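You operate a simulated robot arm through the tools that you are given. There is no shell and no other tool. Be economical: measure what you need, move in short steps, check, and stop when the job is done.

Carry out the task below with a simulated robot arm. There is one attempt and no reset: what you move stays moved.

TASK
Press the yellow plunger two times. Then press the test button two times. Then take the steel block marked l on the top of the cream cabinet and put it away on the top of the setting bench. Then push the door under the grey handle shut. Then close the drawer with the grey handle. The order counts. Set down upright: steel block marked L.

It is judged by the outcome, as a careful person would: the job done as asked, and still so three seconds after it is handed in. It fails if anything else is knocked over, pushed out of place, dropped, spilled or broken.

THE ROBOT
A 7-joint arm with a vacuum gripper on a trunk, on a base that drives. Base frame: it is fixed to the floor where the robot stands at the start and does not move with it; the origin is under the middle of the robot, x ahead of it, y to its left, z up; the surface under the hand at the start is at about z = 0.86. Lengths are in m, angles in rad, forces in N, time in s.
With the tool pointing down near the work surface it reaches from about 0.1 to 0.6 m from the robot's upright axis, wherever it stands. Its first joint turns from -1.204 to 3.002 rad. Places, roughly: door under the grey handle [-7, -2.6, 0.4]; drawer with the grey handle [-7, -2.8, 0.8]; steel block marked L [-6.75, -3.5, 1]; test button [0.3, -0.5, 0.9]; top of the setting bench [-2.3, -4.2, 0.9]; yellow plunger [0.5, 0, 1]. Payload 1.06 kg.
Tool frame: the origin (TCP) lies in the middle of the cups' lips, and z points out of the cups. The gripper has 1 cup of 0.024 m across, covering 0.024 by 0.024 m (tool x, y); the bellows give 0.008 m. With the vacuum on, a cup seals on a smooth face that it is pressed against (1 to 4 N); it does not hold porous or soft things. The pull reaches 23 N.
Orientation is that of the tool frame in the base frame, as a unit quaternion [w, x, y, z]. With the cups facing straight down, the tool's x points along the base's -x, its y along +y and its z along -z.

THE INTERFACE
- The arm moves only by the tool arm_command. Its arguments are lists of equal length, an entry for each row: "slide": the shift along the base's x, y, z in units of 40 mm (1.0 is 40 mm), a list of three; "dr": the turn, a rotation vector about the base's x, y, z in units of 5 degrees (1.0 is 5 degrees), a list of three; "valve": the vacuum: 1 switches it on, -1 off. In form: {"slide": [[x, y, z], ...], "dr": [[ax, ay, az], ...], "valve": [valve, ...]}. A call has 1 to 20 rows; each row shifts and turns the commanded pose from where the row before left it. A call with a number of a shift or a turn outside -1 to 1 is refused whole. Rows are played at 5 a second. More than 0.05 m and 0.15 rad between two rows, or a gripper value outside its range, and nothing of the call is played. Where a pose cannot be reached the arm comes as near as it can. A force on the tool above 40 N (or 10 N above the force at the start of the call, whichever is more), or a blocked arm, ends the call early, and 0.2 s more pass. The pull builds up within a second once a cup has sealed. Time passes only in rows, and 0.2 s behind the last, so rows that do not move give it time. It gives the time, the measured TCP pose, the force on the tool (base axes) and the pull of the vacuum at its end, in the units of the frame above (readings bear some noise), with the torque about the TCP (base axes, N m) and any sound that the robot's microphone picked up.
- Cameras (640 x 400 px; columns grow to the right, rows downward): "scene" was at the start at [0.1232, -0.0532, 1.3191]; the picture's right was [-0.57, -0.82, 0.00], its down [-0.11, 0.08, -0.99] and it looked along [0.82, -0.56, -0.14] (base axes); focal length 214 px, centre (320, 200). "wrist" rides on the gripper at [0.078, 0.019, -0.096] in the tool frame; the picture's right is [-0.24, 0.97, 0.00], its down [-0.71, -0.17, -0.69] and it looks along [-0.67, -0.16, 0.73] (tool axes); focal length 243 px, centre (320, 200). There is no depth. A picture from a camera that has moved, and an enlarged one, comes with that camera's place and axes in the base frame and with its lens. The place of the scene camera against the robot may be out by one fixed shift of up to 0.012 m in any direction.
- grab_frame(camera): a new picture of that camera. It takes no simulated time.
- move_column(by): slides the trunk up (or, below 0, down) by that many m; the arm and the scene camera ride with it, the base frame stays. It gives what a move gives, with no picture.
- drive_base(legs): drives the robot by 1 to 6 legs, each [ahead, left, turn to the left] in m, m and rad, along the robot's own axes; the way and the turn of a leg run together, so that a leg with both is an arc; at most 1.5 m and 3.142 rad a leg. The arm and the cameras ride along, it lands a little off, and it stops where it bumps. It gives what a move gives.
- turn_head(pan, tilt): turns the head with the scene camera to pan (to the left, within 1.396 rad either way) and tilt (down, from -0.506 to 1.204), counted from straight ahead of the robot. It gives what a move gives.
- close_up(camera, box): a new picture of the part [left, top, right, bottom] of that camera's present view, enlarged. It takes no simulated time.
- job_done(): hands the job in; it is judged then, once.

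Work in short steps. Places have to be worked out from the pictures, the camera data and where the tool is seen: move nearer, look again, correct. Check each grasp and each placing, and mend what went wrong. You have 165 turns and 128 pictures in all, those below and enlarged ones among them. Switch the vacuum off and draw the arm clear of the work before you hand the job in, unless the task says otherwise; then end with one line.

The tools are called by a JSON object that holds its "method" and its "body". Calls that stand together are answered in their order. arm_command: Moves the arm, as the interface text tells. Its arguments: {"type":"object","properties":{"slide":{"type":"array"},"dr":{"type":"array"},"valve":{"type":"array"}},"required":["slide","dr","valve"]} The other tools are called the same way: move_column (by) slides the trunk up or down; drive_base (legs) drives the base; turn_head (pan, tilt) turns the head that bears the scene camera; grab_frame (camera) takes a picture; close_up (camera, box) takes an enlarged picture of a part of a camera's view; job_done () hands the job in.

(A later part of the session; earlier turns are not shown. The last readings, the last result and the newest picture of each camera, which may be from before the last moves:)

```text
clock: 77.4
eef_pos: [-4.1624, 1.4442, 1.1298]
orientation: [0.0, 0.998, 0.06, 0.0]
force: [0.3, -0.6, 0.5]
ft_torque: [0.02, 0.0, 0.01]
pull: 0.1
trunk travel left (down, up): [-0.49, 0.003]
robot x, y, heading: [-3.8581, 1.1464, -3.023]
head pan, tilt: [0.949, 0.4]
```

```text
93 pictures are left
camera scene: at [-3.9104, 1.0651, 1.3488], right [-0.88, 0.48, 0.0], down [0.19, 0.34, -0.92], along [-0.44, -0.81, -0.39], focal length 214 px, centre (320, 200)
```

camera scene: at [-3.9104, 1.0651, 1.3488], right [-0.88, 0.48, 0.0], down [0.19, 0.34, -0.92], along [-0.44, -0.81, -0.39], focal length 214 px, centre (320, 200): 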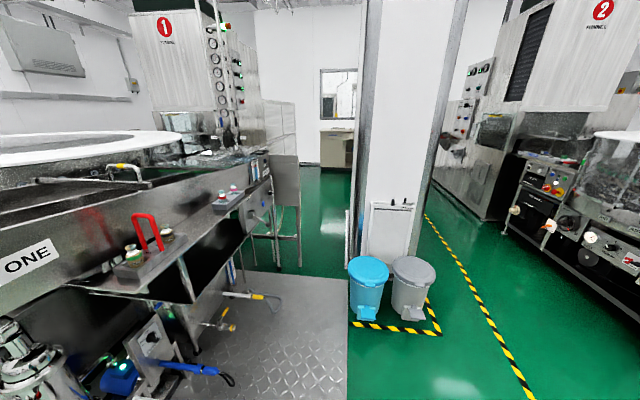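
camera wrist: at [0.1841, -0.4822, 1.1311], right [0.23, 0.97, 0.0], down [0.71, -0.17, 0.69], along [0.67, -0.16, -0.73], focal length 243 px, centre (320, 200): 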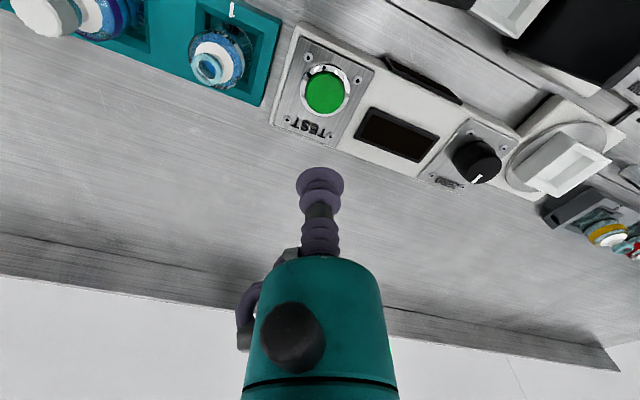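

The wider passage is to the right of the pillar (about 1.3 m), between it and machine 2. I drive to its entrance, turn to face along it, and look.

{"method": "drive_base", "body": {"legs": [[1.25, -0.45, 0], [0, 0, 0.79]]}}

{"method": "turn_head", "body": {"pan": 0.1, "tilt": 0.4}}

{"method": "grab_frame", "body": {"camera": "scene"}}

```text
clock: 86.2
eef_pos: [-5.5864, 1.4132, 1.1292]
orientation: [0.0, 0.895, 0.447, 0.0]
force: [0.2, -0.2, 0.8]
ft_torque: [0.02, 0.02, 0.03]
pull: 0.0
trunk travel left (down, up): [-0.49, 0.003]
robot x, y, heading: [-5.1598, 1.4266, -2.207]
head pan, tilt: [0.949, 0.4]
```

```text
clock: 87.4
eef_pos: [-5.5867, 1.4141, 1.13]
orientation: [0.001, 0.894, 0.447, 0.001]
force: [-0.9, 0.2, -0.1]
ft_torque: [0.0, -0.03, -0.02]
pull: 0.1
trunk travel left (down, up): [-0.49, 0.003]
robot x, y, heading: [-5.1596, 1.4283, -2.207]
head pan, tilt: [0.099, 0.4]
```

```text
92 pictures are left
camera scene: at [-5.2164, 1.3468, 1.3487], right [-0.86, 0.51, 0.0], down [0.2, 0.33, -0.92], along [-0.47, -0.79, -0.39], focal length 214 px, centre (320, 200)
```

scene: 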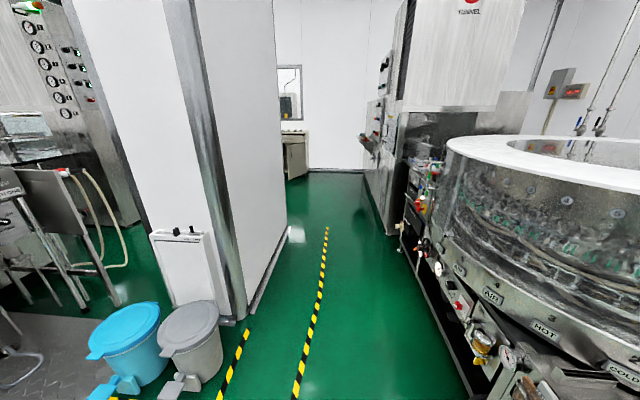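

The passage is clear with about 0.6 m each side. I check how far my own elbow sticks out to the right.

{"method": "turn_head", "body": {"pan": -1.0, "tilt": 0.3}}

{"method": "grab_frame", "body": {"camera": "scene"}}

```text
clock: 88.7
eef_pos: [-5.5863, 1.4128, 1.1305]
orientation: [0.0, 0.894, 0.447, 0.0]
force: [-0.3, 0.2, 0.3]
ft_torque: [0.02, 0.0, 0.0]
pull: 0.0
trunk travel left (down, up): [-0.49, 0.003]
robot x, y, heading: [-5.1614, 1.432, -2.21]
head pan, tilt: [-1.0, 0.3]
```

```text
91 pictures are left
camera scene: at [-5.262, 1.4326, 1.358], right [0.07, 1.0, 0.0], down [0.3, -0.02, -0.96], along [-0.95, 0.06, -0.3], focal length 214 px, centre (320, 200)
```

scene: 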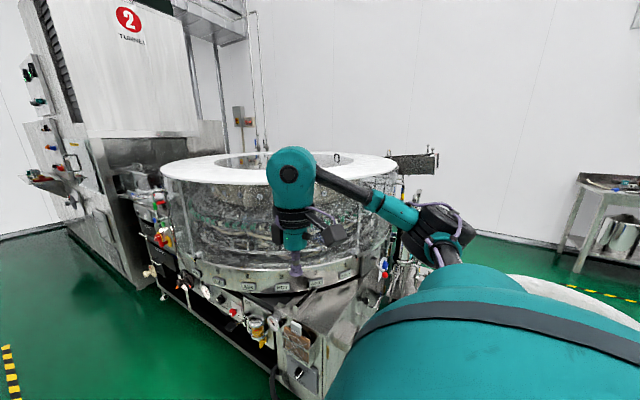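

The elbow sticks out about half a metre to the right. I swing the hand to the front-left, so the elbow points forward.

{"method": "arm_command", "body": {"slide": [[0.7, -0.587, 0], [0.7, -0.587, 0], [0.7, -0.587, 0], [0.7, -0.587, 0], [0.7, -0.587, 0], [0.7, -0.587, 0], [0.7, -0.587, 0], [0.7, -0.587, 0], [0.7, -0.587, 0], [0.7, -0.587, 0], [0.7, -0.587, 0], [0.7, -0.587, 0], [0.7, -0.587, 0], [0.7, -0.587, 0], [0.7, -0.587, 0], [0.7, -0.587, 0], [0, 0, 0]], "dr": [[0, 0, 1], [0, 0, 1], [0, 0, 1], [0, 0, 1], [0, 0, 1], [0, 0, 1], [0, 0, 1], [0, 0, 1], [0, 0, 1], [0, 0, 1], [0, 0, 1], [0, 0, 1], [0, 0, 1], [0, 0, 1], [0, 0, 1], [0, 0, 1], [0, 0, 0]], "valve": [-1, -1, -1, -1, -1, -1, -1, -1, -1, -1, -1, -1, -1, -1, -1, -1, -1]}}

{"method": "turn_head", "body": {"pan": 0, "tilt": 0.3}}

{"method": "grab_frame", "body": {"camera": "scene"}}

```text
clock: 92.3
eef_pos: [-5.1431, 1.0821, 1.131]
orientation: [0.001, 0.426, 0.905, -0.001]
force: [0.0, 0.2, -0.2]
ft_torque: [-0.01, -0.03, 0.04]
pull: 0.0
out of reach, approached as far as the arm can: row 15, 16
trunk travel left (down, up): [-0.49, 0.003]
robot x, y, heading: [-5.1643, 1.429, -2.204]
head pan, tilt: [-1.0, 0.3]
```

```text
clock: 93.6
eef_pos: [-5.1424, 1.0815, 1.1304]
orientation: [0.0, 0.426, 0.905, -0.001]
force: [0.8, 0.0, 1.0]
ft_torque: [-0.03, 0.01, 0.02]
pull: 0.0
trunk travel left (down, up): [-0.49, 0.003]
robot x, y, heading: [-5.1579, 1.43, -2.211]
head pan, tilt: [0.0, 0.3]
```

```text
90 pictures are left
camera scene: at [-5.2246, 1.3514, 1.358], right [-0.8, 0.6, 0.0], down [0.18, 0.24, -0.96], along [-0.57, -0.77, -0.3], focal length 214 px, centre (320, 200)
```

scene: 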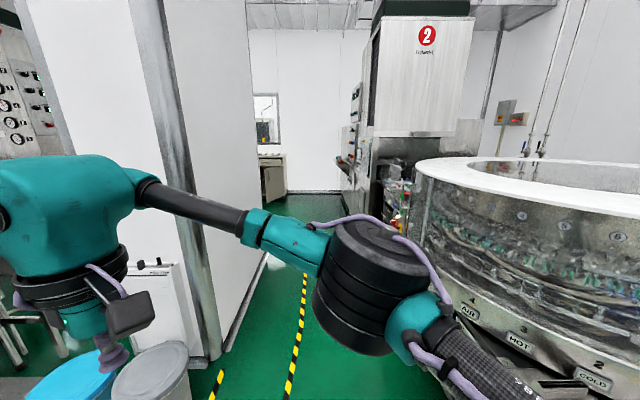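

The arm now is in front and the passage is clear. I drive 1.5 m along it.

{"method": "drive_base", "body": {"legs": [[1.5, 0.08, 0]]}}

{"method": "grab_frame", "body": {"camera": "scene"}}

```text
refused: leg 1 is longer than a leg can be; nothing moved
```

```text
89 pictures are left
camera scene: at [-5.2246, 1.3514, 1.358], right [-0.8, 0.6, 0.0], down [0.18, 0.24, -0.96], along [-0.57, -0.77, -0.3], focal length 214 px, centre (320, 200)
```

scene: 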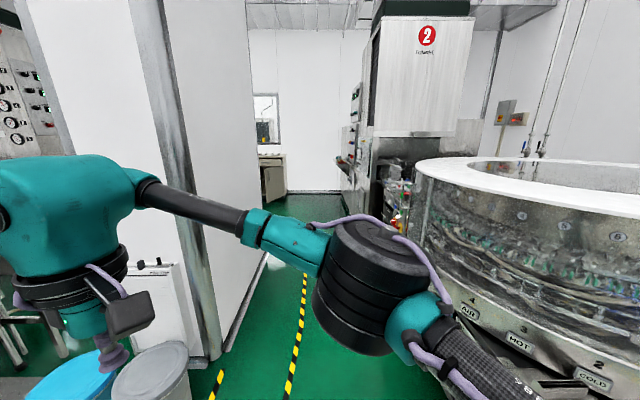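

The leg was slightly too long; I retry with 1.4 m.

{"method": "drive_base", "body": {"legs": [[1.4, 0.06, 0]]}}

{"method": "grab_frame", "body": {"camera": "scene"}}

```text
clock: 100.7
eef_pos: [-5.9461, -0.092, 1.1314]
orientation: [0.001, 0.428, 0.904, -0.001]
force: [-0.6, -0.7, 0.0]
ft_torque: [-0.02, -0.01, 0.04]
pull: 0.1
trunk travel left (down, up): [-0.49, 0.003]
robot x, y, heading: [-5.9631, 0.2568, -2.209]
head pan, tilt: [0.0, 0.3]
```

```text
88 pictures are left
camera scene: at [-6.0267, 0.1776, 1.358], right [-0.8, 0.6, 0.0], down [0.18, 0.24, -0.96], along [-0.57, -0.76, -0.3], focal length 214 px, centre (320, 200)
```

scene: 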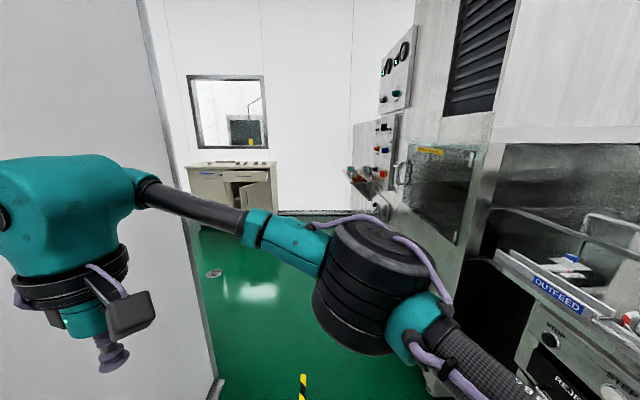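

The cream cabinet is visible under the window, with an open door. I zoom in on it.

{"method": "close_up", "body": {"camera": "scene", "box": [170, 140, 300, 221]}}

```text
4.92 times, centred on (235, 180) of scene
camera zoom: at [-6.0267, 0.1776, 1.358], right [-0.8, 0.6, 0.0], down [0.18, 0.24, -0.96], along [-0.57, -0.76, -0.3], focal length 1056 px, centre (738, 296)
```

zoom: 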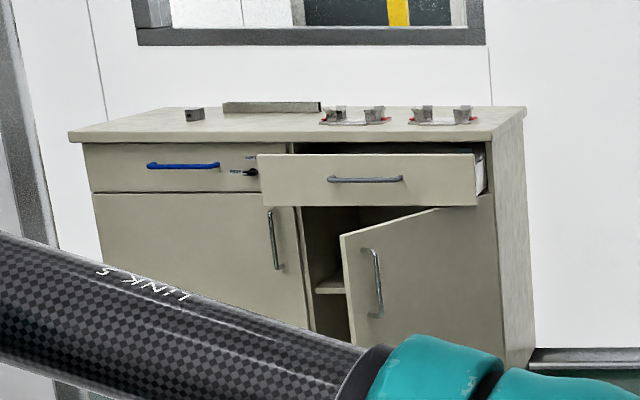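

Cabinet found: block at the left on top, open drawer and open door at the right. I drive past the end of the partition wall, then left to face the block.

{"method": "drive_base", "body": {"legs": [[1.4, 0, 0], [0.35, 0, 0]]}}

{"method": "turn_head", "body": {"pan": 0.7, "tilt": 0.4}}

{"method": "grab_frame", "body": {"camera": "scene"}}

{"method": "turn_head", "body": {"pan": 1.39, "tilt": 0.3}}

{"method": "grab_frame", "body": {"camera": "scene"}}

```text
clock: 109.5
eef_pos: [-7.0096, -1.4919, 1.1308]
orientation: [0.0, 0.431, 0.902, -0.001]
force: [0.2, -0.7, 0.3]
ft_torque: [-0.02, -0.04, 0.05]
pull: 0.1
trunk travel left (down, up): [-0.49, 0.003]
robot x, y, heading: [-7.0236, -1.1415, -2.222]
head pan, tilt: [0.0, 0.3]
```

```text
clock: 110.6
eef_pos: [-7.0088, -1.4907, 1.131]
orientation: [0.0, 0.431, 0.902, -0.001]
force: [-0.6, -0.2, 0.2]
ft_torque: [-0.03, 0.02, 0.02]
pull: 0.0
trunk travel left (down, up): [-0.49, 0.003]
robot x, y, heading: [-7.0256, -1.1422, -2.223]
head pan, tilt: [0.7, 0.4]
```

```text
86 pictures are left
camera scene: at [-7.0263, -1.2394, 1.3487], right [-1.0, -0.05, 0.0], down [-0.02, 0.39, -0.92], along [0.04, -0.92, -0.39], focal length 214 px, centre (320, 200)
```

scene: 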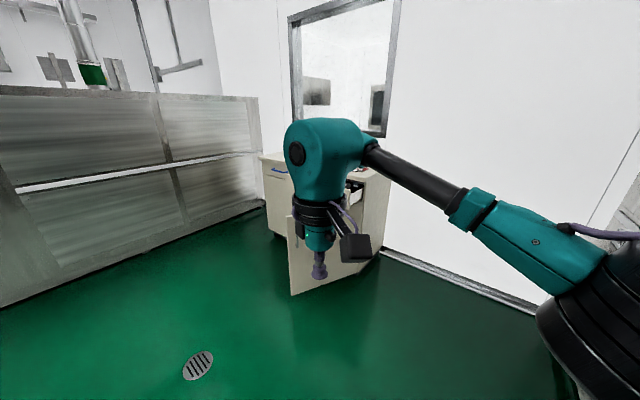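

```text
clock: 111.7
eef_pos: [-7.0076, -1.4911, 1.1301]
orientation: [0.0, 0.432, 0.902, -0.002]
force: [0.4, 0.0, 0.3]
ft_torque: [0.01, -0.02, 0.01]
pull: 0.0
trunk travel left (down, up): [-0.49, 0.003]
robot x, y, heading: [-7.0257, -1.1432, -2.221]
head pan, tilt: [1.389, 0.3]
```

```text
85 pictures are left
camera scene: at [-6.9679, -1.216, 1.358], right [-0.74, -0.67, 0.0], down [-0.2, 0.22, -0.96], along [0.64, -0.71, -0.3], focal length 214 px, centre (320, 200)
```

scene: 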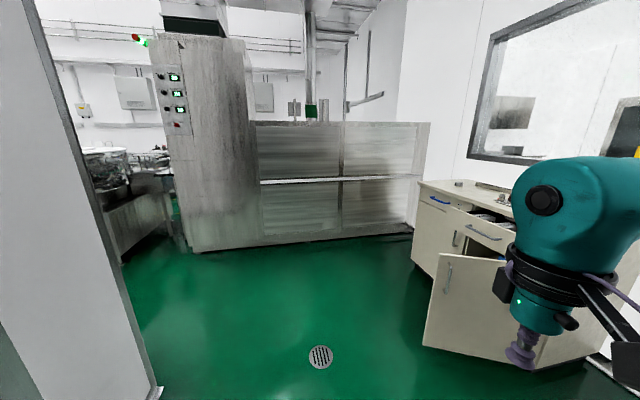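

The tunnel of machine 1 closes the back, so I'll have to return the same way later. I drive 1.4 m left to stand in front of the block.

{"method": "drive_base", "body": {"legs": [[0, 1.45, 0]]}}

{"method": "turn_head", "body": {"pan": 0.1, "tilt": 0.5}}

{"method": "grab_frame", "body": {"camera": "scene"}}

```text
clock: 124.5
eef_pos: [-5.8532, -2.3693, 1.1313]
orientation: [0.001, 0.43, 0.903, -0.001]
force: [1.0, 0.4, -0.1]
ft_torque: [0.02, 0.0, 0.02]
pull: 0.0
trunk travel left (down, up): [-0.49, 0.003]
robot x, y, heading: [-5.8664, -2.0203, -2.22]
head pan, tilt: [1.389, 0.3]
```

```text
clock: 126.0
eef_pos: [-5.8519, -2.3697, 1.1301]
orientation: [0.0, 0.429, 0.903, -0.001]
force: [0.3, -0.2, -0.7]
ft_torque: [0.02, -0.02, -0.01]
pull: 0.0
trunk travel left (down, up): [-0.49, 0.003]
robot x, y, heading: [-5.869, -2.0204, -2.221]
head pan, tilt: [0.099, 0.499]
```

```text
84 pictures are left
camera scene: at [-5.9235, -2.1024, 1.3396], right [-0.85, 0.52, 0.0], down [0.25, 0.41, -0.88], along [-0.46, -0.75, -0.48], focal length 214 px, centre (320, 200)
```

scene: 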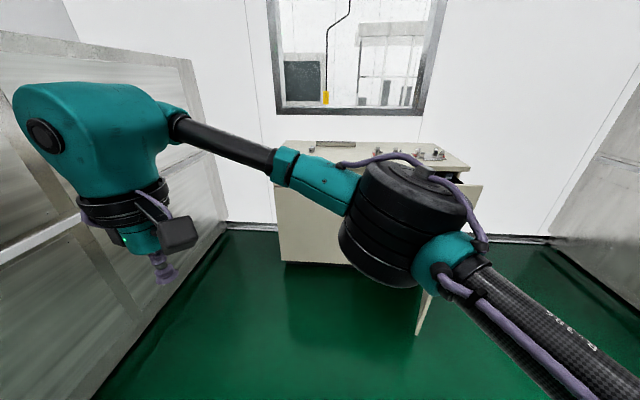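

I bring the hand to the front of the robot, then look at the cabinet top again.

{"method": "arm_command", "body": {"slide": [[-0.76, -0.125, 0], [-0.76, -0.125, 0], [-0.76, -0.125, 0], [-0.76, -0.125, 0], [-0.76, -0.125, 0], [-0.76, -0.125, 0], [-0.76, -0.125, 0], [-0.76, -0.125, 0], [0, 0, 0]], "dr": [[0, 0, -1], [0, 0, -1], [0, 0, -1], [0, 0, -1], [0, 0, -1], [0, 0, -1], [0, 0, -1], [0, 0, -1], [0, 0, 0]], "valve": [-1, -1, -1, -1, -1, -1, -1, -1, -1]}}

{"method": "grab_frame", "body": {"camera": "scene"}}

{"method": "grab_frame", "body": {"camera": "wrist"}}

```text
clock: 128.0
eef_pos: [-6.0969, -2.411, 1.13]
orientation: [-0.001, 0.713, 0.701, -0.001]
force: [-0.4, -0.3, 0.2]
ft_torque: [0.0, 0.02, -0.02]
pull: 0.0
trunk travel left (down, up): [-0.49, 0.003]
robot x, y, heading: [-5.8688, -2.021, -2.219]
head pan, tilt: [0.099, 0.499]
```

```text
83 pictures are left
camera scene: at [-5.9233, -2.1024, 1.3396], right [-0.85, 0.52, 0.0], down [0.25, 0.41, -0.88], along [-0.46, -0.75, -0.48], focal length 214 px, centre (320, 200)
```

scene: 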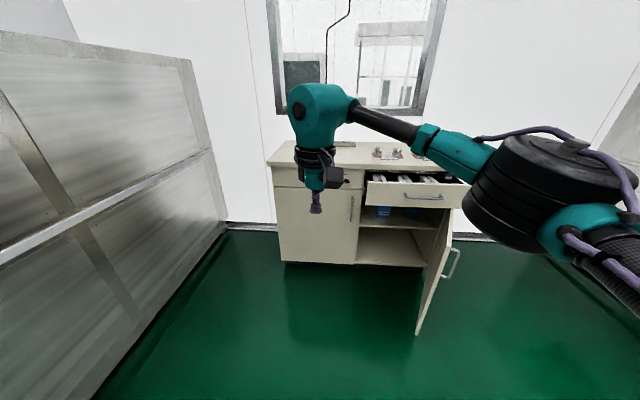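

```text
82 pictures are left
camera wrist: at [-6.0762, -2.3319, 1.2261], right [0.97, -0.25, 0.0], down [-0.18, -0.7, 0.69], along [-0.17, -0.66, -0.73], focal length 243 px, centre (320, 200)
```

wrist: 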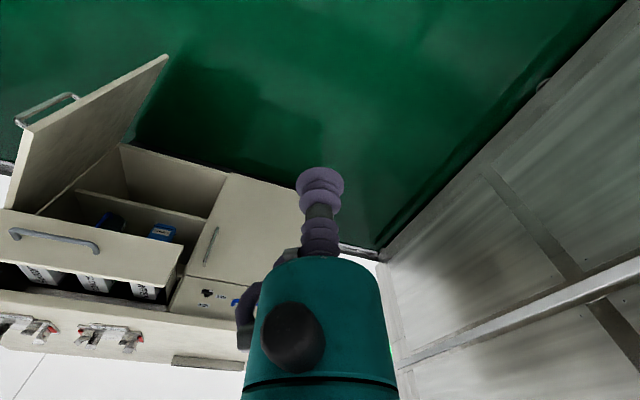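

The cabinet's front edge is about 1.3 m ahead. I drive 0.7 m ahead and 0.15 m left, clear of the open door.

{"method": "drive_base", "body": {"legs": [[0, 0.17, 0], [0.72, 0, 0]]}}

{"method": "turn_head", "body": {"pan": 0.1, "tilt": 0.8}}

{"method": "grab_frame", "body": {"camera": "scene"}}

{"method": "grab_frame", "body": {"camera": "wrist"}}

```text
clock: 133.6
eef_pos: [-6.387, -3.0755, 1.1301]
orientation: [0.0, 0.713, 0.701, -0.001]
force: [0.2, 0.0, 0.8]
ft_torque: [-0.01, 0.02, -0.01]
pull: 0.2
trunk travel left (down, up): [-0.49, 0.003]
robot x, y, heading: [-6.1618, -2.6877, -2.219]
head pan, tilt: [0.099, 0.499]
```

```text
clock: 134.4
eef_pos: [-6.3869, -3.0752, 1.1306]
orientation: [0.0, 0.713, 0.701, -0.001]
force: [-0.3, -0.2, -1.0]
ft_torque: [-0.03, -0.01, -0.01]
pull: 0.1
trunk travel left (down, up): [-0.49, 0.003]
robot x, y, heading: [-6.158, -2.6876, -2.22]
head pan, tilt: [0.099, 0.799]
```

```text
81 pictures are left
camera scene: at [-6.2075, -2.7588, 1.3137], right [-0.85, 0.52, 0.0], down [0.37, 0.61, -0.7], along [-0.36, -0.59, -0.72], focal length 214 px, centre (320, 200)
```

scene: 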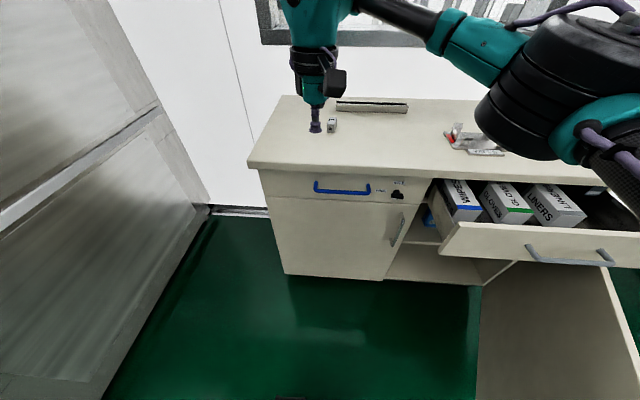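

```text
80 pictures are left
camera wrist: at [-6.3656, -2.9969, 1.2259], right [0.97, -0.25, 0.0], down [-0.18, -0.7, 0.69], along [-0.17, -0.66, -0.73], focal length 243 px, centre (320, 200)
```

wrist: 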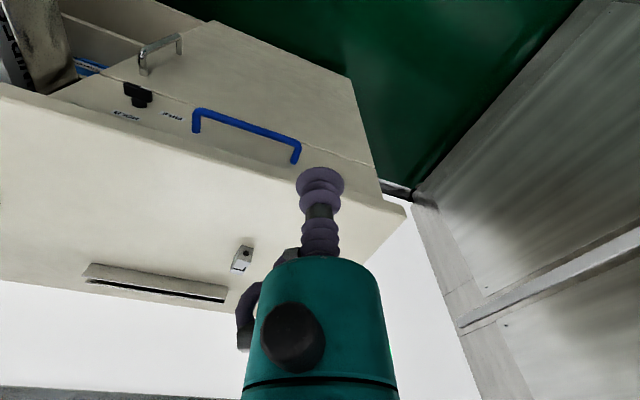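

The block is at about (-6.65, -3.405, 0.92), still 0.87 m away. I drive 0.28 m nearer.

{"method": "drive_base", "body": {"legs": [[0.28, 0, 0]]}}

{"method": "grab_frame", "body": {"camera": "wrist"}}

{"method": "grab_frame", "body": {"camera": "scene"}}

```text
clock: 136.4
eef_pos: [-6.5582, -3.3016, 1.1288]
orientation: [0.0, 0.713, 0.701, -0.001]
force: [0.5, -0.5, -0.2]
ft_torque: [0.02, -0.03, 0.01]
pull: 0.0
trunk travel left (down, up): [-0.49, 0.003]
robot x, y, heading: [-6.3316, -2.9094, -2.222]
head pan, tilt: [0.099, 0.799]
```

```text
79 pictures are left
camera wrist: at [-6.5373, -3.2229, 1.2257], right [0.97, -0.25, 0.0], down [-0.18, -0.7, 0.69], along [-0.17, -0.66, -0.73], focal length 243 px, centre (320, 200)
```

wrist: 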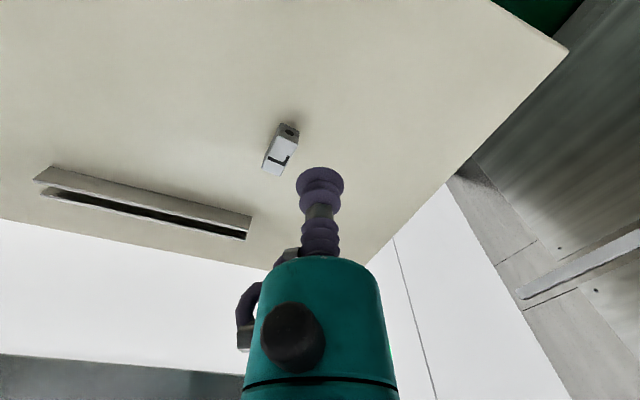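

```text
78 pictures are left
camera scene: at [-6.3792, -2.9849, 1.3136], right [-0.85, 0.52, 0.0], down [0.37, 0.61, -0.7], along [-0.36, -0.59, -0.72], focal length 214 px, centre (320, 200)
```

scene: 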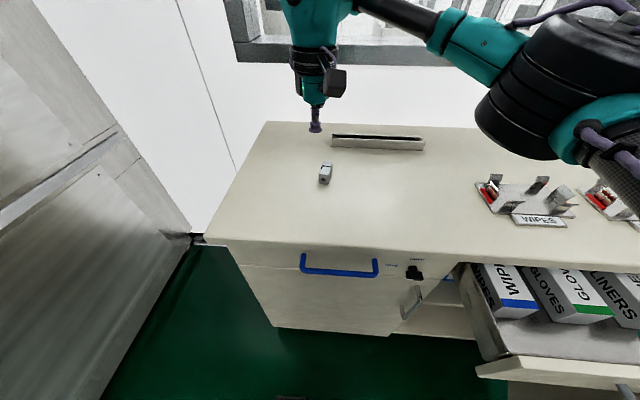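

{"method": "close_up", "body": {"camera": "wrist", "box": [240, 110, 320, 160]}}

{"method": "close_up", "body": {"camera": "scene", "box": [285, 145, 365, 195]}}

```text
8.00 times, centred on (280, 135) of wrist
camera zoom: at [-6.5373, -3.2229, 1.2257], right [0.97, -0.25, 0.0], down [-0.18, -0.7, 0.69], along [-0.17, -0.66, -0.73], focal length 1941 px, centre (640, 720)
```

zoom: 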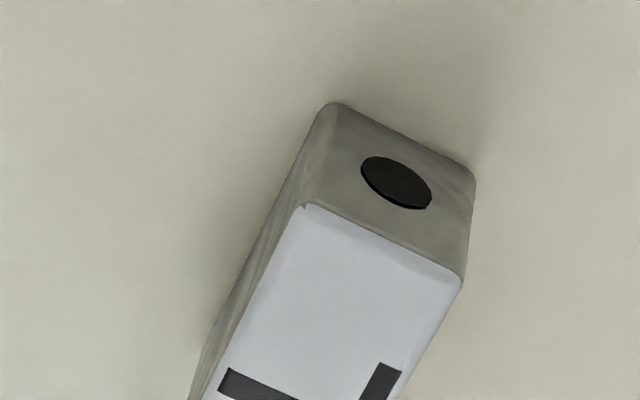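

```text
8.00 times, centred on (325, 170) of scene
camera zoom: at [-6.3792, -2.9849, 1.3136], right [-0.85, 0.52, 0.0], down [0.37, 0.61, -0.7], along [-0.36, -0.59, -0.72], focal length 1716 px, centre (280, 440)
```

zoom: 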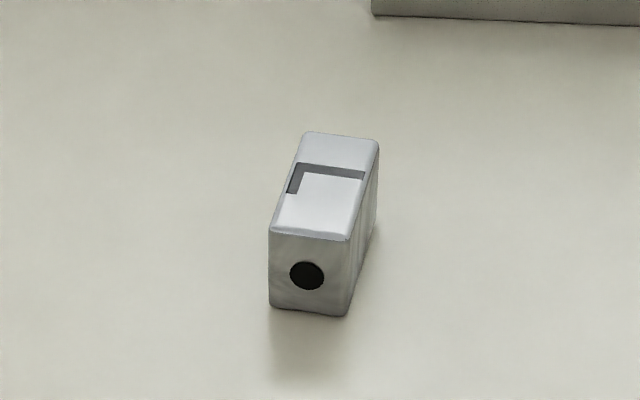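

The block (about 30 mm wide, L on its top face) sits with its top centre near (-6.641, -3.393, 0.933). I move above it to z = 1.0.

{"method": "arm_command", "body": {"slide": [[-0.52, -0.57, -0.8], [-0.52, -0.57, -0.8], [-0.52, -0.57, -0.8], [-0.52, -0.57, -0.8], [0, 0, 0]], "dr": [[0, 0, 0], [0, 0, 0], [0, 0, 0], [0, 0, 0], [0, 0, 0]], "valve": [-1, -1, -1, -1, -1]}}

{"method": "grab_frame", "body": {"camera": "wrist"}}

{"method": "close_up", "body": {"camera": "scene", "box": [270, 110, 390, 185]}}

```text
clock: 137.6
eef_pos: [-6.5798, -3.3238, 1.0987]
orientation: [0.0, 0.713, 0.701, -0.001]
force: [0.3, 0.0, 1.2]
ft_torque: [0.04, 0.02, -0.01]
pull: 0.2
out of reach, approached as far as the arm can: row 2, 3, 4
trunk travel left (down, up): [-0.49, 0.003]
robot x, y, heading: [-6.3299, -2.9111, -2.224]
head pan, tilt: [0.099, 0.799]
```

```text
75 pictures are left
camera wrist: at [-6.5577, -3.2454, 1.1942], right [0.97, -0.25, 0.0], down [-0.18, -0.7, 0.69], along [-0.17, -0.66, -0.73], focal length 243 px, centre (320, 200)
```

wrist: 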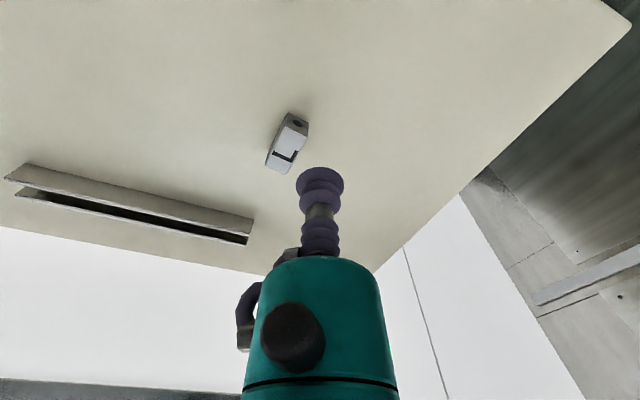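

```text
5.33 times, centred on (330, 148) of scene
camera zoom: at [-6.3788, -2.9844, 1.3136], right [-0.85, 0.52, 0.0], down [0.37, 0.61, -0.7], along [-0.36, -0.59, -0.72], focal length 1144 px, centre (267, 480)
```

zoom: 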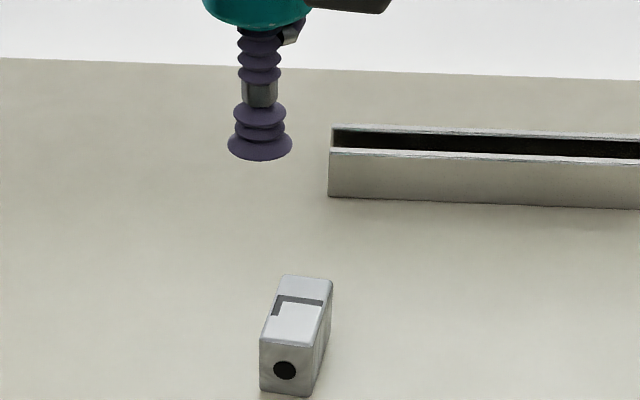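

That was out of reach with the trunk high. I lower the trunk to its starting height and drive 0.1 m closer.

{"method": "drive_base", "body": {"legs": [[0.1, 0, 0]]}}

{"method": "move_column", "body": {"by": -0.05}}

{"method": "grab_frame", "body": {"camera": "wrist"}}

```text
clock: 138.7
eef_pos: [-6.6402, -3.4024, 1.098]
orientation: [0.0, 0.714, 0.7, -0.001]
force: [0.1, 0.0, 0.1]
ft_torque: [0.03, 0.0, -0.03]
pull: 0.0
trunk travel left (down, up): [-0.49, 0.003]
robot x, y, heading: [-6.3891, -2.9866, -2.222]
head pan, tilt: [0.099, 0.799]
```

```text
clock: 139.6
eef_pos: [-6.6388, -3.4022, 1.0497]
orientation: [0.0, 0.714, 0.7, -0.002]
force: [1.0, -0.4, 0.7]
ft_torque: [-0.03, -0.01, 0.0]
pull: 0.1
trunk travel left (down, up): [-0.44, 0.053]
robot x, y, heading: [-6.3862, -2.9918, -2.221]
head pan, tilt: [0.099, 0.799]
```

```text
73 pictures are left
camera wrist: at [-6.6184, -3.3235, 1.1445], right [0.97, -0.25, 0.0], down [-0.18, -0.7, 0.69], along [-0.18, -0.66, -0.73], focal length 243 px, centre (320, 200)
```

wrist: 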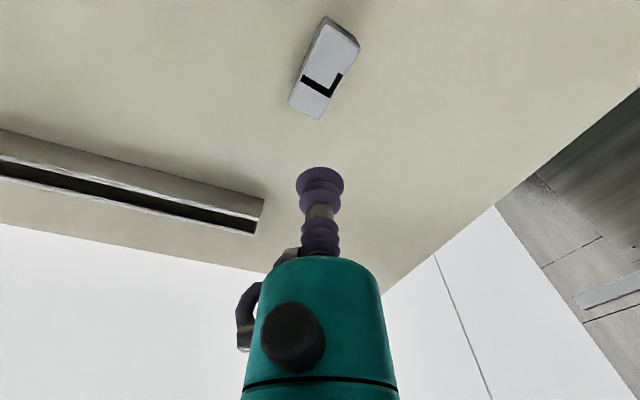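

The block now lies slightly behind the cup. I shift to (-6.631, -3.376) and check again.

{"method": "arm_command", "body": {"slide": [[0.2, 0.65, 0], [0, 0, 0]], "dr": [[0, 0, 0], [0, 0, 0]], "valve": [-1, -1]}}

{"method": "close_up", "body": {"camera": "wrist", "box": [220, 60, 420, 185]}}

{"method": "close_up", "body": {"camera": "scene", "box": [270, 130, 390, 205]}}

```text
clock: 140.2
eef_pos: [-6.6316, -3.3755, 1.0475]
orientation: [0.0, 0.714, 0.7, -0.001]
force: [0.0, -0.1, -0.5]
ft_torque: [0.0, -0.01, 0.01]
pull: 0.3
trunk travel left (down, up): [-0.44, 0.053]
robot x, y, heading: [-6.3929, -2.9921, -2.224]
head pan, tilt: [0.099, 0.799]
```

```text
3.20 times, centred on (320, 122) of wrist
camera zoom: at [-6.6098, -3.2975, 1.1442], right [0.97, -0.25, 0.0], down [-0.18, -0.7, 0.69], along [-0.18, -0.66, -0.73], focal length 776 px, centre (320, 448)
```

zoom: 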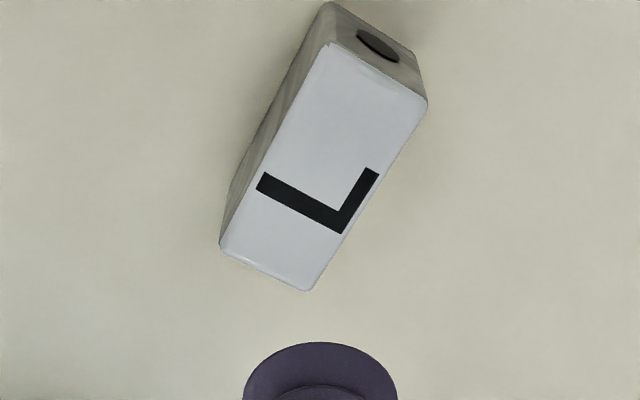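

```text
5.33 times, centred on (330, 168) of scene
camera zoom: at [-6.4685, -3.1019, 1.2597], right [-0.85, 0.52, 0.0], down [0.38, 0.61, -0.7], along [-0.37, -0.59, -0.72], focal length 1144 px, centre (267, 373)
```

zoom: 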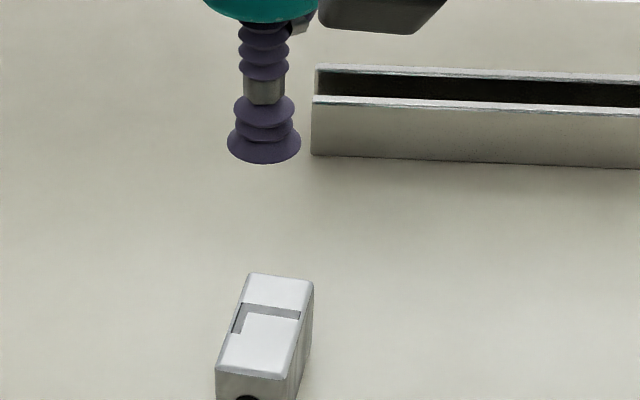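

The block top is perhaps at z = 0.95–0.97. I lower to z = 1.0 over (-6.631, -3.374) and look from both cameras.

{"method": "arm_command", "body": {"slide": [[0, 0.04, -0.6], [0, 0, -0.55], [0, 0, 0]], "dr": [[0, 0, 0], [0, 0, 0], [0, 0, 0]], "valve": [-1, -1, -1]}}

{"method": "close_up", "body": {"camera": "wrist", "box": [240, 90, 400, 190]}}

{"method": "close_up", "body": {"camera": "scene", "box": [270, 140, 390, 215]}}

```text
clock: 141.0
eef_pos: [-6.6311, -3.3736, 1.0022]
orientation: [0.0, 0.713, 0.701, -0.002]
force: [-0.7, -0.2, 0.1]
ft_torque: [0.02, 0.02, 0.03]
pull: 0.0
trunk travel left (down, up): [-0.44, 0.053]
robot x, y, heading: [-6.3901, -2.9959, -2.22]
head pan, tilt: [0.099, 0.799]
```

```text
4.00 times, centred on (320, 140) of wrist
camera zoom: at [-6.6102, -3.2955, 1.0973], right [0.97, -0.25, 0.0], down [-0.18, -0.7, 0.69], along [-0.18, -0.66, -0.73], focal length 970 px, centre (320, 440)
```

zoom: 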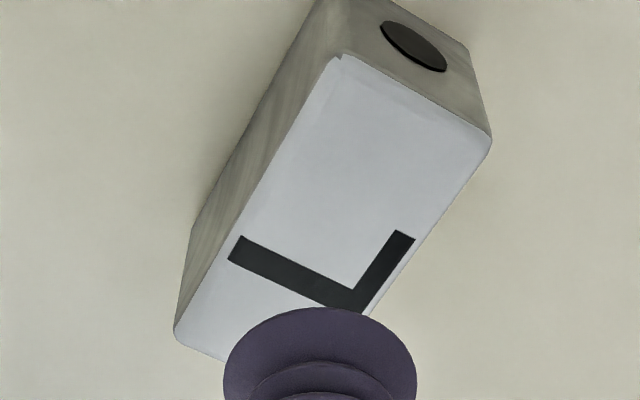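

```text
5.33 times, centred on (330, 178) of scene
camera zoom: at [-6.4685, -3.1017, 1.2598], right [-0.85, 0.52, 0.0], down [0.38, 0.61, -0.7], along [-0.37, -0.59, -0.72], focal length 1144 px, centre (267, 320)
```

zoom: 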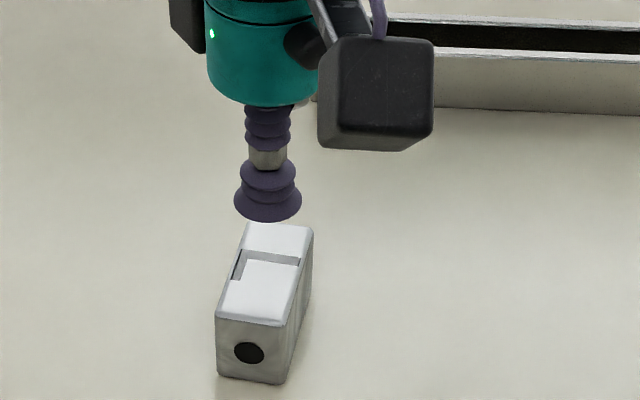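

I estimate the block's top centre at (-6.629, -3.370, 0.970), about 25 mm wide and 50 mm long. I shift by a few mm and lower to 1 cm above to check the centring.

{"method": "arm_command", "body": {"slide": [[0.05, 0.09, -0.2], [0, 0, -0.2], [0, 0, 0]], "dr": [[0, 0, 0], [0, 0, 0], [0, 0, 0]], "valve": [-1, -1, -1]}}

{"method": "close_up", "body": {"camera": "wrist", "box": [260, 120, 380, 195]}}

{"method": "close_up", "body": {"camera": "scene", "box": [290, 160, 354, 200]}}

```text
clock: 141.8
eef_pos: [-6.6304, -3.3716, 0.9861]
orientation: [0.001, 0.714, 0.7, -0.001]
force: [0.5, 0.3, -0.5]
ft_torque: [-0.04, -0.01, 0.01]
pull: 0.1
trunk travel left (down, up): [-0.44, 0.053]
robot x, y, heading: [-6.3908, -2.9882, -2.224]
head pan, tilt: [0.099, 0.799]
```

```text
5.33 times, centred on (320, 158) of wrist
camera zoom: at [-6.6089, -3.2922, 1.0819], right [0.97, -0.25, 0.0], down [-0.18, -0.7, 0.69], along [-0.18, -0.66, -0.73], focal length 1294 px, centre (320, 427)
```

zoom: 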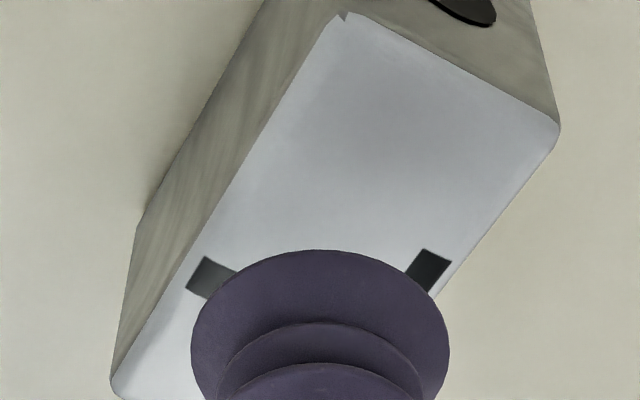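

```text
10.00 times, centred on (322, 180) of scene
camera zoom: at [-6.4685, -3.1017, 1.2598], right [-0.85, 0.52, 0.0], down [0.38, 0.61, -0.7], along [-0.37, -0.59, -0.72], focal length 2145 px, centre (300, 400)
```

zoom: 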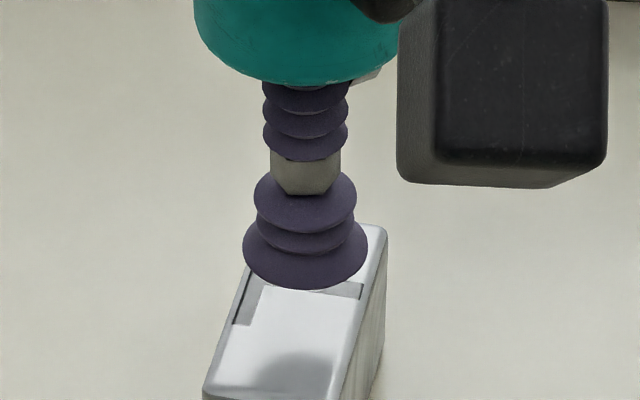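

The cup looks about 2 mm too far to the image's right; I shift it and lower gently with the vacuum on.

{"method": "arm_command", "body": {"slide": [[0.043, -0.03, -0.15], [0, 0, -0.1], [0, 0, -0.07], [0, 0, -0.05], [0, 0, 0]], "dr": [[0, 0, 0], [0, 0, 0], [0, 0, 0], [0, 0, 0], [0, 0, 0]], "valve": [1, 1, 1, 1, 1]}}

{"method": "close_up", "body": {"camera": "scene", "box": [290, 160, 354, 200]}}

```text
clock: 143.0
eef_pos: [-6.6284, -3.3724, 0.9731]
orientation: [-0.001, 0.714, 0.7, -0.001]
force: [-0.1, -0.3, -0.3]
ft_torque: [0.01, -0.01, 0.02]
pull: 0.0
trunk travel left (down, up): [-0.44, 0.053]
robot x, y, heading: [-6.3843, -2.9883, -2.22]
head pan, tilt: [0.099, 0.799]
```

```text
10.00 times, centred on (322, 180) of scene
camera zoom: at [-6.4685, -3.1017, 1.2598], right [-0.85, 0.52, 0.0], down [0.38, 0.61, -0.7], along [-0.37, -0.59, -0.72], focal length 2145 px, centre (300, 400)
```

zoom: 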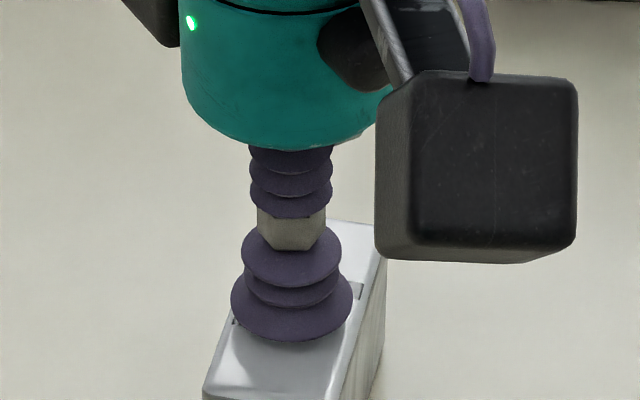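

Nearly touching; I nudge 0.7 mm back and lower on in 1–2 mm steps.

{"method": "arm_command", "body": {"slide": [[-0.016, 0.01, -0.05], [0, 0, -0.04], [0, 0, -0.03], [0, 0, 0], [0, 0, 0]], "dr": [[0, 0, 0], [0, 0, 0], [0, 0, 0], [0, 0, 0], [0, 0, 0]], "valve": [1, 1, 1, 1, 1]}}

```text
clock: 144.2
eef_pos: [-6.6289, -3.3714, 0.9666]
orientation: [0.001, 0.714, 0.7, -0.001]
force: [-0.3, -0.7, 0.5]
ft_torque: [0.0, -0.03, 0.0]
pull: 22.7
trunk travel left (down, up): [-0.44, 0.053]
robot x, y, heading: [-6.3906, -2.9919, -2.219]
head pan, tilt: [0.099, 0.799]
```

The vacuum sealed with a pull of 22.7 N. I lift the block slowly by about 10 cm and check it.

{"method": "arm_command", "body": {"slide": [[0, 0, 0.1], [0, 0, 0.3], [0, 0, 0.6], [0, 0, 0.8], [0, 0, 0.8], [0, 0, 0.6], [0, 0, 0]], "dr": [[0, 0, 0], [0, 0, 0], [0, 0, 0], [0, 0, 0], [0, 0, 0], [0, 0, 0], [0, 0, 0]], "valve": [1, 1, 1, 1, 1, 1, 1]}}

{"method": "grab_frame", "body": {"camera": "scene"}}

```text
clock: 145.8
eef_pos: [-6.6306, -3.3725, 1.0962]
orientation: [-0.001, 0.714, 0.7, -0.001]
force: [0.2, 0.1, -5.1]
ft_torque: [0.07, -0.02, 0.0]
pull: 22.7
trunk travel left (down, up): [-0.44, 0.053]
robot x, y, heading: [-6.3931, -2.9937, -2.221]
head pan, tilt: [0.099, 0.799]
```

```text
65 pictures are left
camera scene: at [-6.4687, -3.102, 1.2597], right [-0.85, 0.52, 0.0], down [0.38, 0.61, -0.7], along [-0.37, -0.59, -0.72], focal length 214 px, centre (320, 200)
```

scene: 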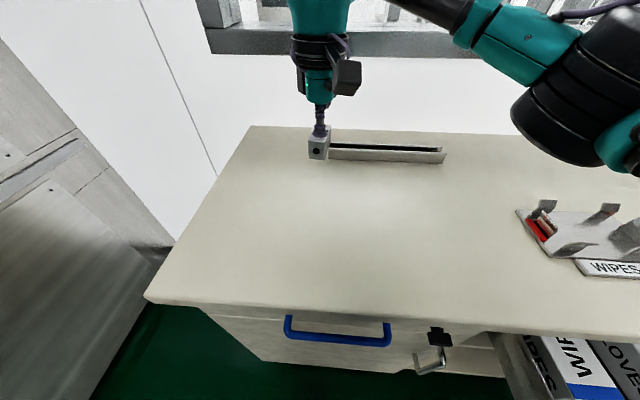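

The block is held firmly (about 0.5 kg). I back away from the cabinet 1.1 m.

{"method": "drive_base", "body": {"legs": [[-1.1, 0, 0]]}}

{"method": "arm_command", "body": {"slide": [[0.76, 0.125, 0.1], [0.76, 0.125, 0.1], [0.76, 0.125, 0.1], [0.76, 0.125, 0.1], [0.76, 0.125, 0.1], [0.76, 0.125, 0.1], [0.76, 0.125, 0.1], [0.76, 0.125, 0.1], [0, 0, 0]], "dr": [[0, 0, 1], [0, 0, 1], [0, 0, 1], [0, 0, 1], [0, 0, 1], [0, 0, 1], [0, 0, 1], [0, 0, 1], [0, 0, 0]], "valve": [1, 1, 1, 1, 1, 1, 1, 1, 1]}}

{"method": "turn_head", "body": {"pan": 0, "tilt": 0.5}}

{"method": "grab_frame", "body": {"camera": "scene"}}

```text
clock: 151.3
eef_pos: [-5.9792, -2.5173, 1.0964]
orientation: [0.0, 0.709, 0.705, -0.001]
force: [-0.1, 0.1, -4.4]
ft_torque: [-0.01, 0.02, 0.02]
pull: 23.1
trunk travel left (down, up): [-0.44, 0.053]
robot x, y, heading: [-5.7437, -2.1322, -2.216]
head pan, tilt: [0.099, 0.799]
```

```text
clock: 153.3
eef_pos: [-5.7365, -2.4765, 1.1296]
orientation: [0.0, 0.426, 0.905, -0.001]
force: [-1.2, 0.8, -4.5]
ft_torque: [0.03, -0.01, -0.01]
pull: 23.1
trunk travel left (down, up): [-0.44, 0.053]
robot x, y, heading: [-5.742, -2.1304, -2.209]
head pan, tilt: [0.099, 0.799]
```

```text
clock: 154.2
eef_pos: [-5.7368, -2.4767, 1.1282]
orientation: [0.0, 0.425, 0.905, -0.001]
force: [0.2, 0.6, -4.6]
ft_torque: [0.07, 0.02, 0.02]
pull: 22.6
trunk travel left (down, up): [-0.44, 0.053]
robot x, y, heading: [-5.7406, -2.1313, -2.21]
head pan, tilt: [0.0, 0.499]
```

```text
64 pictures are left
camera scene: at [-5.8337, -2.2492, 1.2856], right [-0.8, 0.6, 0.0], down [0.29, 0.38, -0.88], along [-0.52, -0.7, -0.48], focal length 214 px, centre (320, 200)
```

scene: 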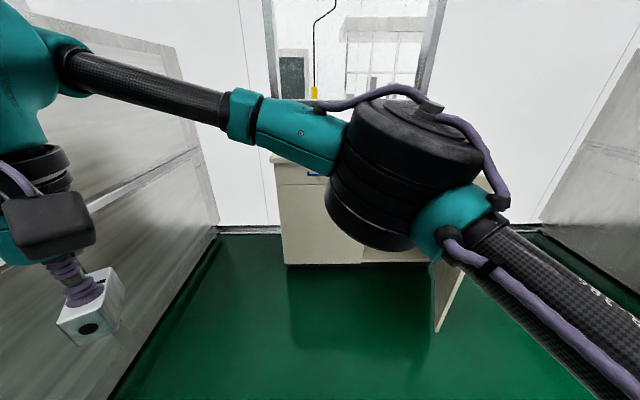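

Arm tucked with the block held. I drive right 1.57 m and back into the passage, checking the position.

{"method": "drive_base", "body": {"legs": [[0, -1.2, 0], [0, -0.38, 0]]}}

```text
clock: 168.5
eef_pos: [-7.0074, -1.52, 1.1281]
orientation: [0.0, 0.427, 0.904, -0.002]
force: [0.2, 0.2, -4.0]
ft_torque: [0.02, 0.0, -0.02]
pull: 22.8
trunk travel left (down, up): [-0.44, 0.053]
robot x, y, heading: [-7.0179, -1.1773, -2.212]
head pan, tilt: [0.0, 0.499]
```

Position as planned. Now back through the passage 3.2 m.

{"method": "drive_base", "body": {"legs": [[-1.07, -0.02, 0], [-1.07, -0.02, 0], [-1.07, -0.02, 0]]}}

{"method": "turn_head", "body": {"pan": 1.39, "tilt": 0.4}}

{"method": "grab_frame", "body": {"camera": "scene"}}

```text
clock: 184.1
eef_pos: [-5.1181, 1.0489, 1.1284]
orientation: [0.001, 0.441, 0.897, -0.001]
force: [0.5, 0.7, -4.6]
ft_torque: [0.04, 0.01, 0.0]
pull: 22.8
trunk travel left (down, up): [-0.44, 0.053]
robot x, y, heading: [-5.1112, 1.3887, -2.248]
head pan, tilt: [0.0, 0.499]
```

```text
clock: 185.7
eef_pos: [-5.1189, 1.0472, 1.1283]
orientation: [0.0, 0.441, 0.897, -0.001]
force: [0.1, 0.0, -4.6]
ft_torque: [0.0, 0.02, -0.02]
pull: 22.7
trunk travel left (down, up): [-0.44, 0.053]
robot x, y, heading: [-5.1123, 1.3883, -2.248]
head pan, tilt: [1.389, 0.4]
```

```text
63 pictures are left
camera scene: at [-5.0901, 1.279, 1.2948], right [-0.76, -0.66, 0.0], down [-0.25, 0.29, -0.92], along [0.6, -0.7, -0.39], focal length 214 px, centre (320, 200)
```

scene: 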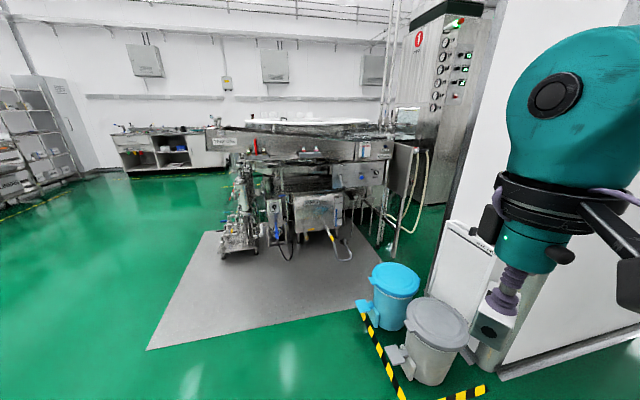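

I head back across the open floor around the manifold, moving sideways with the same heading.

{"method": "drive_base", "body": {"legs": [[-0.71, 0.59, 0], [-0.71, 0.59, 0], [-0.34, 1.14, 0]]}}

{"method": "grab_frame", "body": {"camera": "scene"}}

```text
clock: 206.7
eef_pos: [-2.1844, 0.9704, 1.1281]
orientation: [0.0, 0.435, 0.9, -0.001]
force: [-0.1, -0.1, -4.4]
ft_torque: [0.05, -0.01, 0.02]
pull: 22.8
trunk travel left (down, up): [-0.44, 0.053]
robot x, y, heading: [-2.1835, 1.3123, -2.228]
head pan, tilt: [1.389, 0.4]
```

```text
62 pictures are left
camera scene: at [-2.1595, 1.2014, 1.2948], right [-0.75, -0.67, 0.0], down [-0.26, 0.29, -0.92], along [0.61, -0.69, -0.39], focal length 214 px, centre (320, 200)
```

scene: 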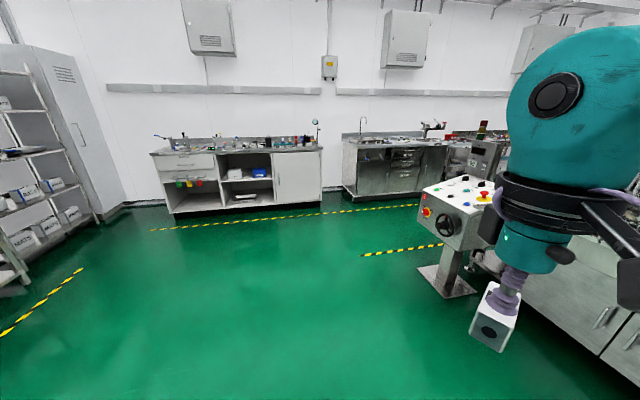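

The path to the aisle is clear. I move left 2.08 m, then 1.2 m forward into the aisle.

{"method": "drive_base", "body": {"legs": [[0, 1.05, 0], [0, 1.03, 0], [1.2, 0, 0]]}}

{"method": "turn_head", "body": {"pan": 0.3, "tilt": 0.3}}

{"method": "grab_frame", "body": {"camera": "scene"}}

```text
clock: 230.4
eef_pos: [-1.2991, -1.2149, 1.1282]
orientation: [0.0, 0.436, 0.9, -0.002]
force: [-0.4, 0.1, -4.9]
ft_torque: [0.03, -0.02, -0.02]
pull: 23.2
trunk travel left (down, up): [-0.44, 0.053]
robot x, y, heading: [-1.2973, -0.8748, -2.232]
head pan, tilt: [1.389, 0.4]
```

```text
clock: 231.7
eef_pos: [-1.2993, -1.2155, 1.1272]
orientation: [0.0, 0.436, 0.9, -0.001]
force: [0.1, -0.1, -4.4]
ft_torque: [0.04, 0.0, 0.0]
pull: 23.4
trunk travel left (down, up): [-0.44, 0.053]
robot x, y, heading: [-1.2973, -0.8722, -2.232]
head pan, tilt: [0.3, 0.3]
```

```text
61 pictures are left
camera scene: at [-1.3684, -1.0011, 1.3041], right [-0.94, 0.35, 0.0], down [0.1, 0.28, -0.96], along [-0.34, -0.89, -0.3], focal length 214 px, centre (320, 200)
```

scene: 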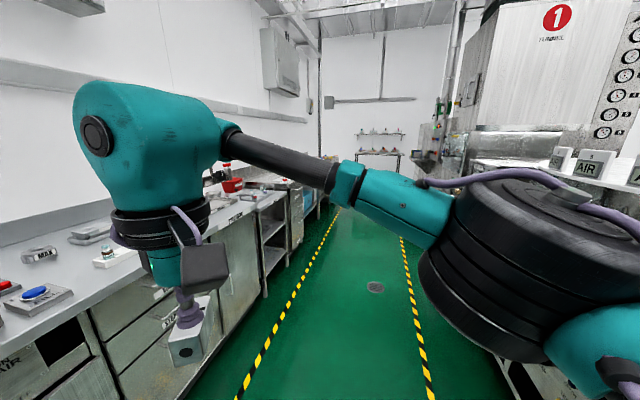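

The aisle is open. I drive on 1.45 m and look left for the setting bench.

{"method": "drive_base", "body": {"legs": [[1.45, 0, 0]]}}

{"method": "turn_head", "body": {"pan": 0.7, "tilt": 0.35}}

{"method": "grab_frame", "body": {"camera": "scene"}}

```text
clock: 239.0
eef_pos: [-2.1815, -2.3794, 1.1287]
orientation: [0.001, 0.428, 0.904, -0.002]
force: [1.0, 0.2, -4.9]
ft_torque: [0.05, -0.04, 0.0]
pull: 22.9
trunk travel left (down, up): [-0.44, 0.053]
robot x, y, heading: [-2.1861, -2.0387, -2.214]
head pan, tilt: [0.3, 0.3]
```

```text
clock: 239.8
eef_pos: [-2.1805, -2.3793, 1.1274]
orientation: [0.001, 0.427, 0.904, -0.001]
force: [0.5, 0.0, -5.1]
ft_torque: [0.03, -0.02, -0.03]
pull: 22.6
trunk travel left (down, up): [-0.44, 0.053]
robot x, y, heading: [-2.1849, -2.03, -2.209]
head pan, tilt: [0.7, 0.351]
```

```text
60 pictures are left
camera scene: at [-2.2183, -2.1713, 1.2994], right [-1.0, -0.06, 0.0], down [-0.02, 0.34, -0.94], along [0.05, -0.94, -0.34], focal length 214 px, centre (320, 200)
```

scene: 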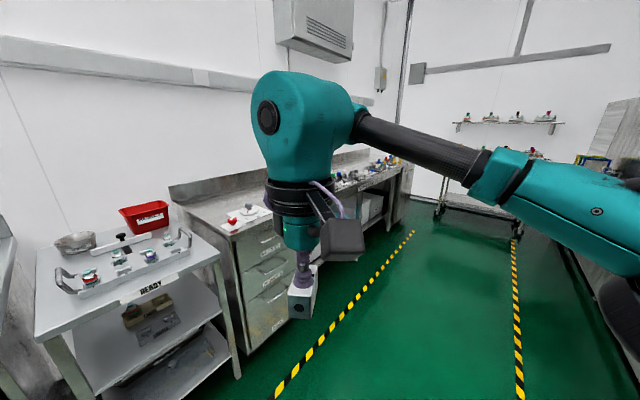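

The setting bench should be the steel bench further on. I drive 1.4 m more and look at its top.

{"method": "drive_base", "body": {"legs": [[1.4, 0, 0]]}}

{"method": "turn_head", "body": {"pan": 1.39, "tilt": 0.5}}

{"method": "grab_frame", "body": {"camera": "scene"}}

```text
clock: 246.7
eef_pos: [-3.0085, -3.4883, 1.1277]
orientation: [0.0, 0.427, 0.904, -0.001]
force: [0.2, 1.1, -4.8]
ft_torque: [0.02, 0.03, 0.02]
pull: 23.2
trunk travel left (down, up): [-0.44, 0.053]
robot x, y, heading: [-3.0095, -3.1446, -2.214]
head pan, tilt: [0.7, 0.351]
```

```text
clock: 247.8
eef_pos: [-3.008, -3.4867, 1.1282]
orientation: [0.0, 0.426, 0.905, -0.001]
force: [0.6, -0.1, -4.8]
ft_torque: [0.06, 0.02, 0.0]
pull: 23.1
trunk travel left (down, up): [-0.44, 0.053]
robot x, y, heading: [-3.0155, -3.1431, -2.217]
head pan, tilt: [1.389, 0.499]
```

```text
59 pictures are left
camera scene: at [-2.989, -3.2537, 1.2857], right [-0.73, -0.68, 0.0], down [-0.33, 0.35, -0.88], along [0.6, -0.64, -0.48], focal length 214 px, centre (320, 200)
```

scene: 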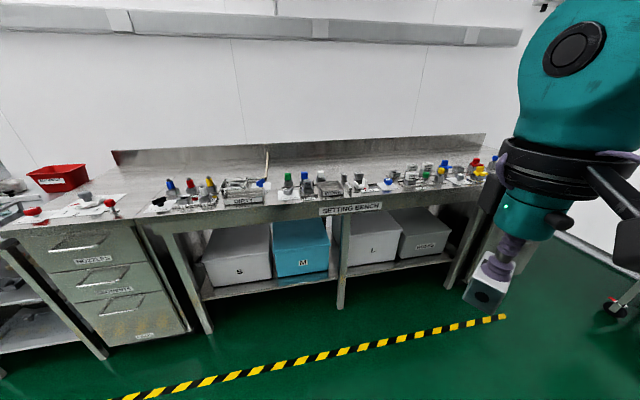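

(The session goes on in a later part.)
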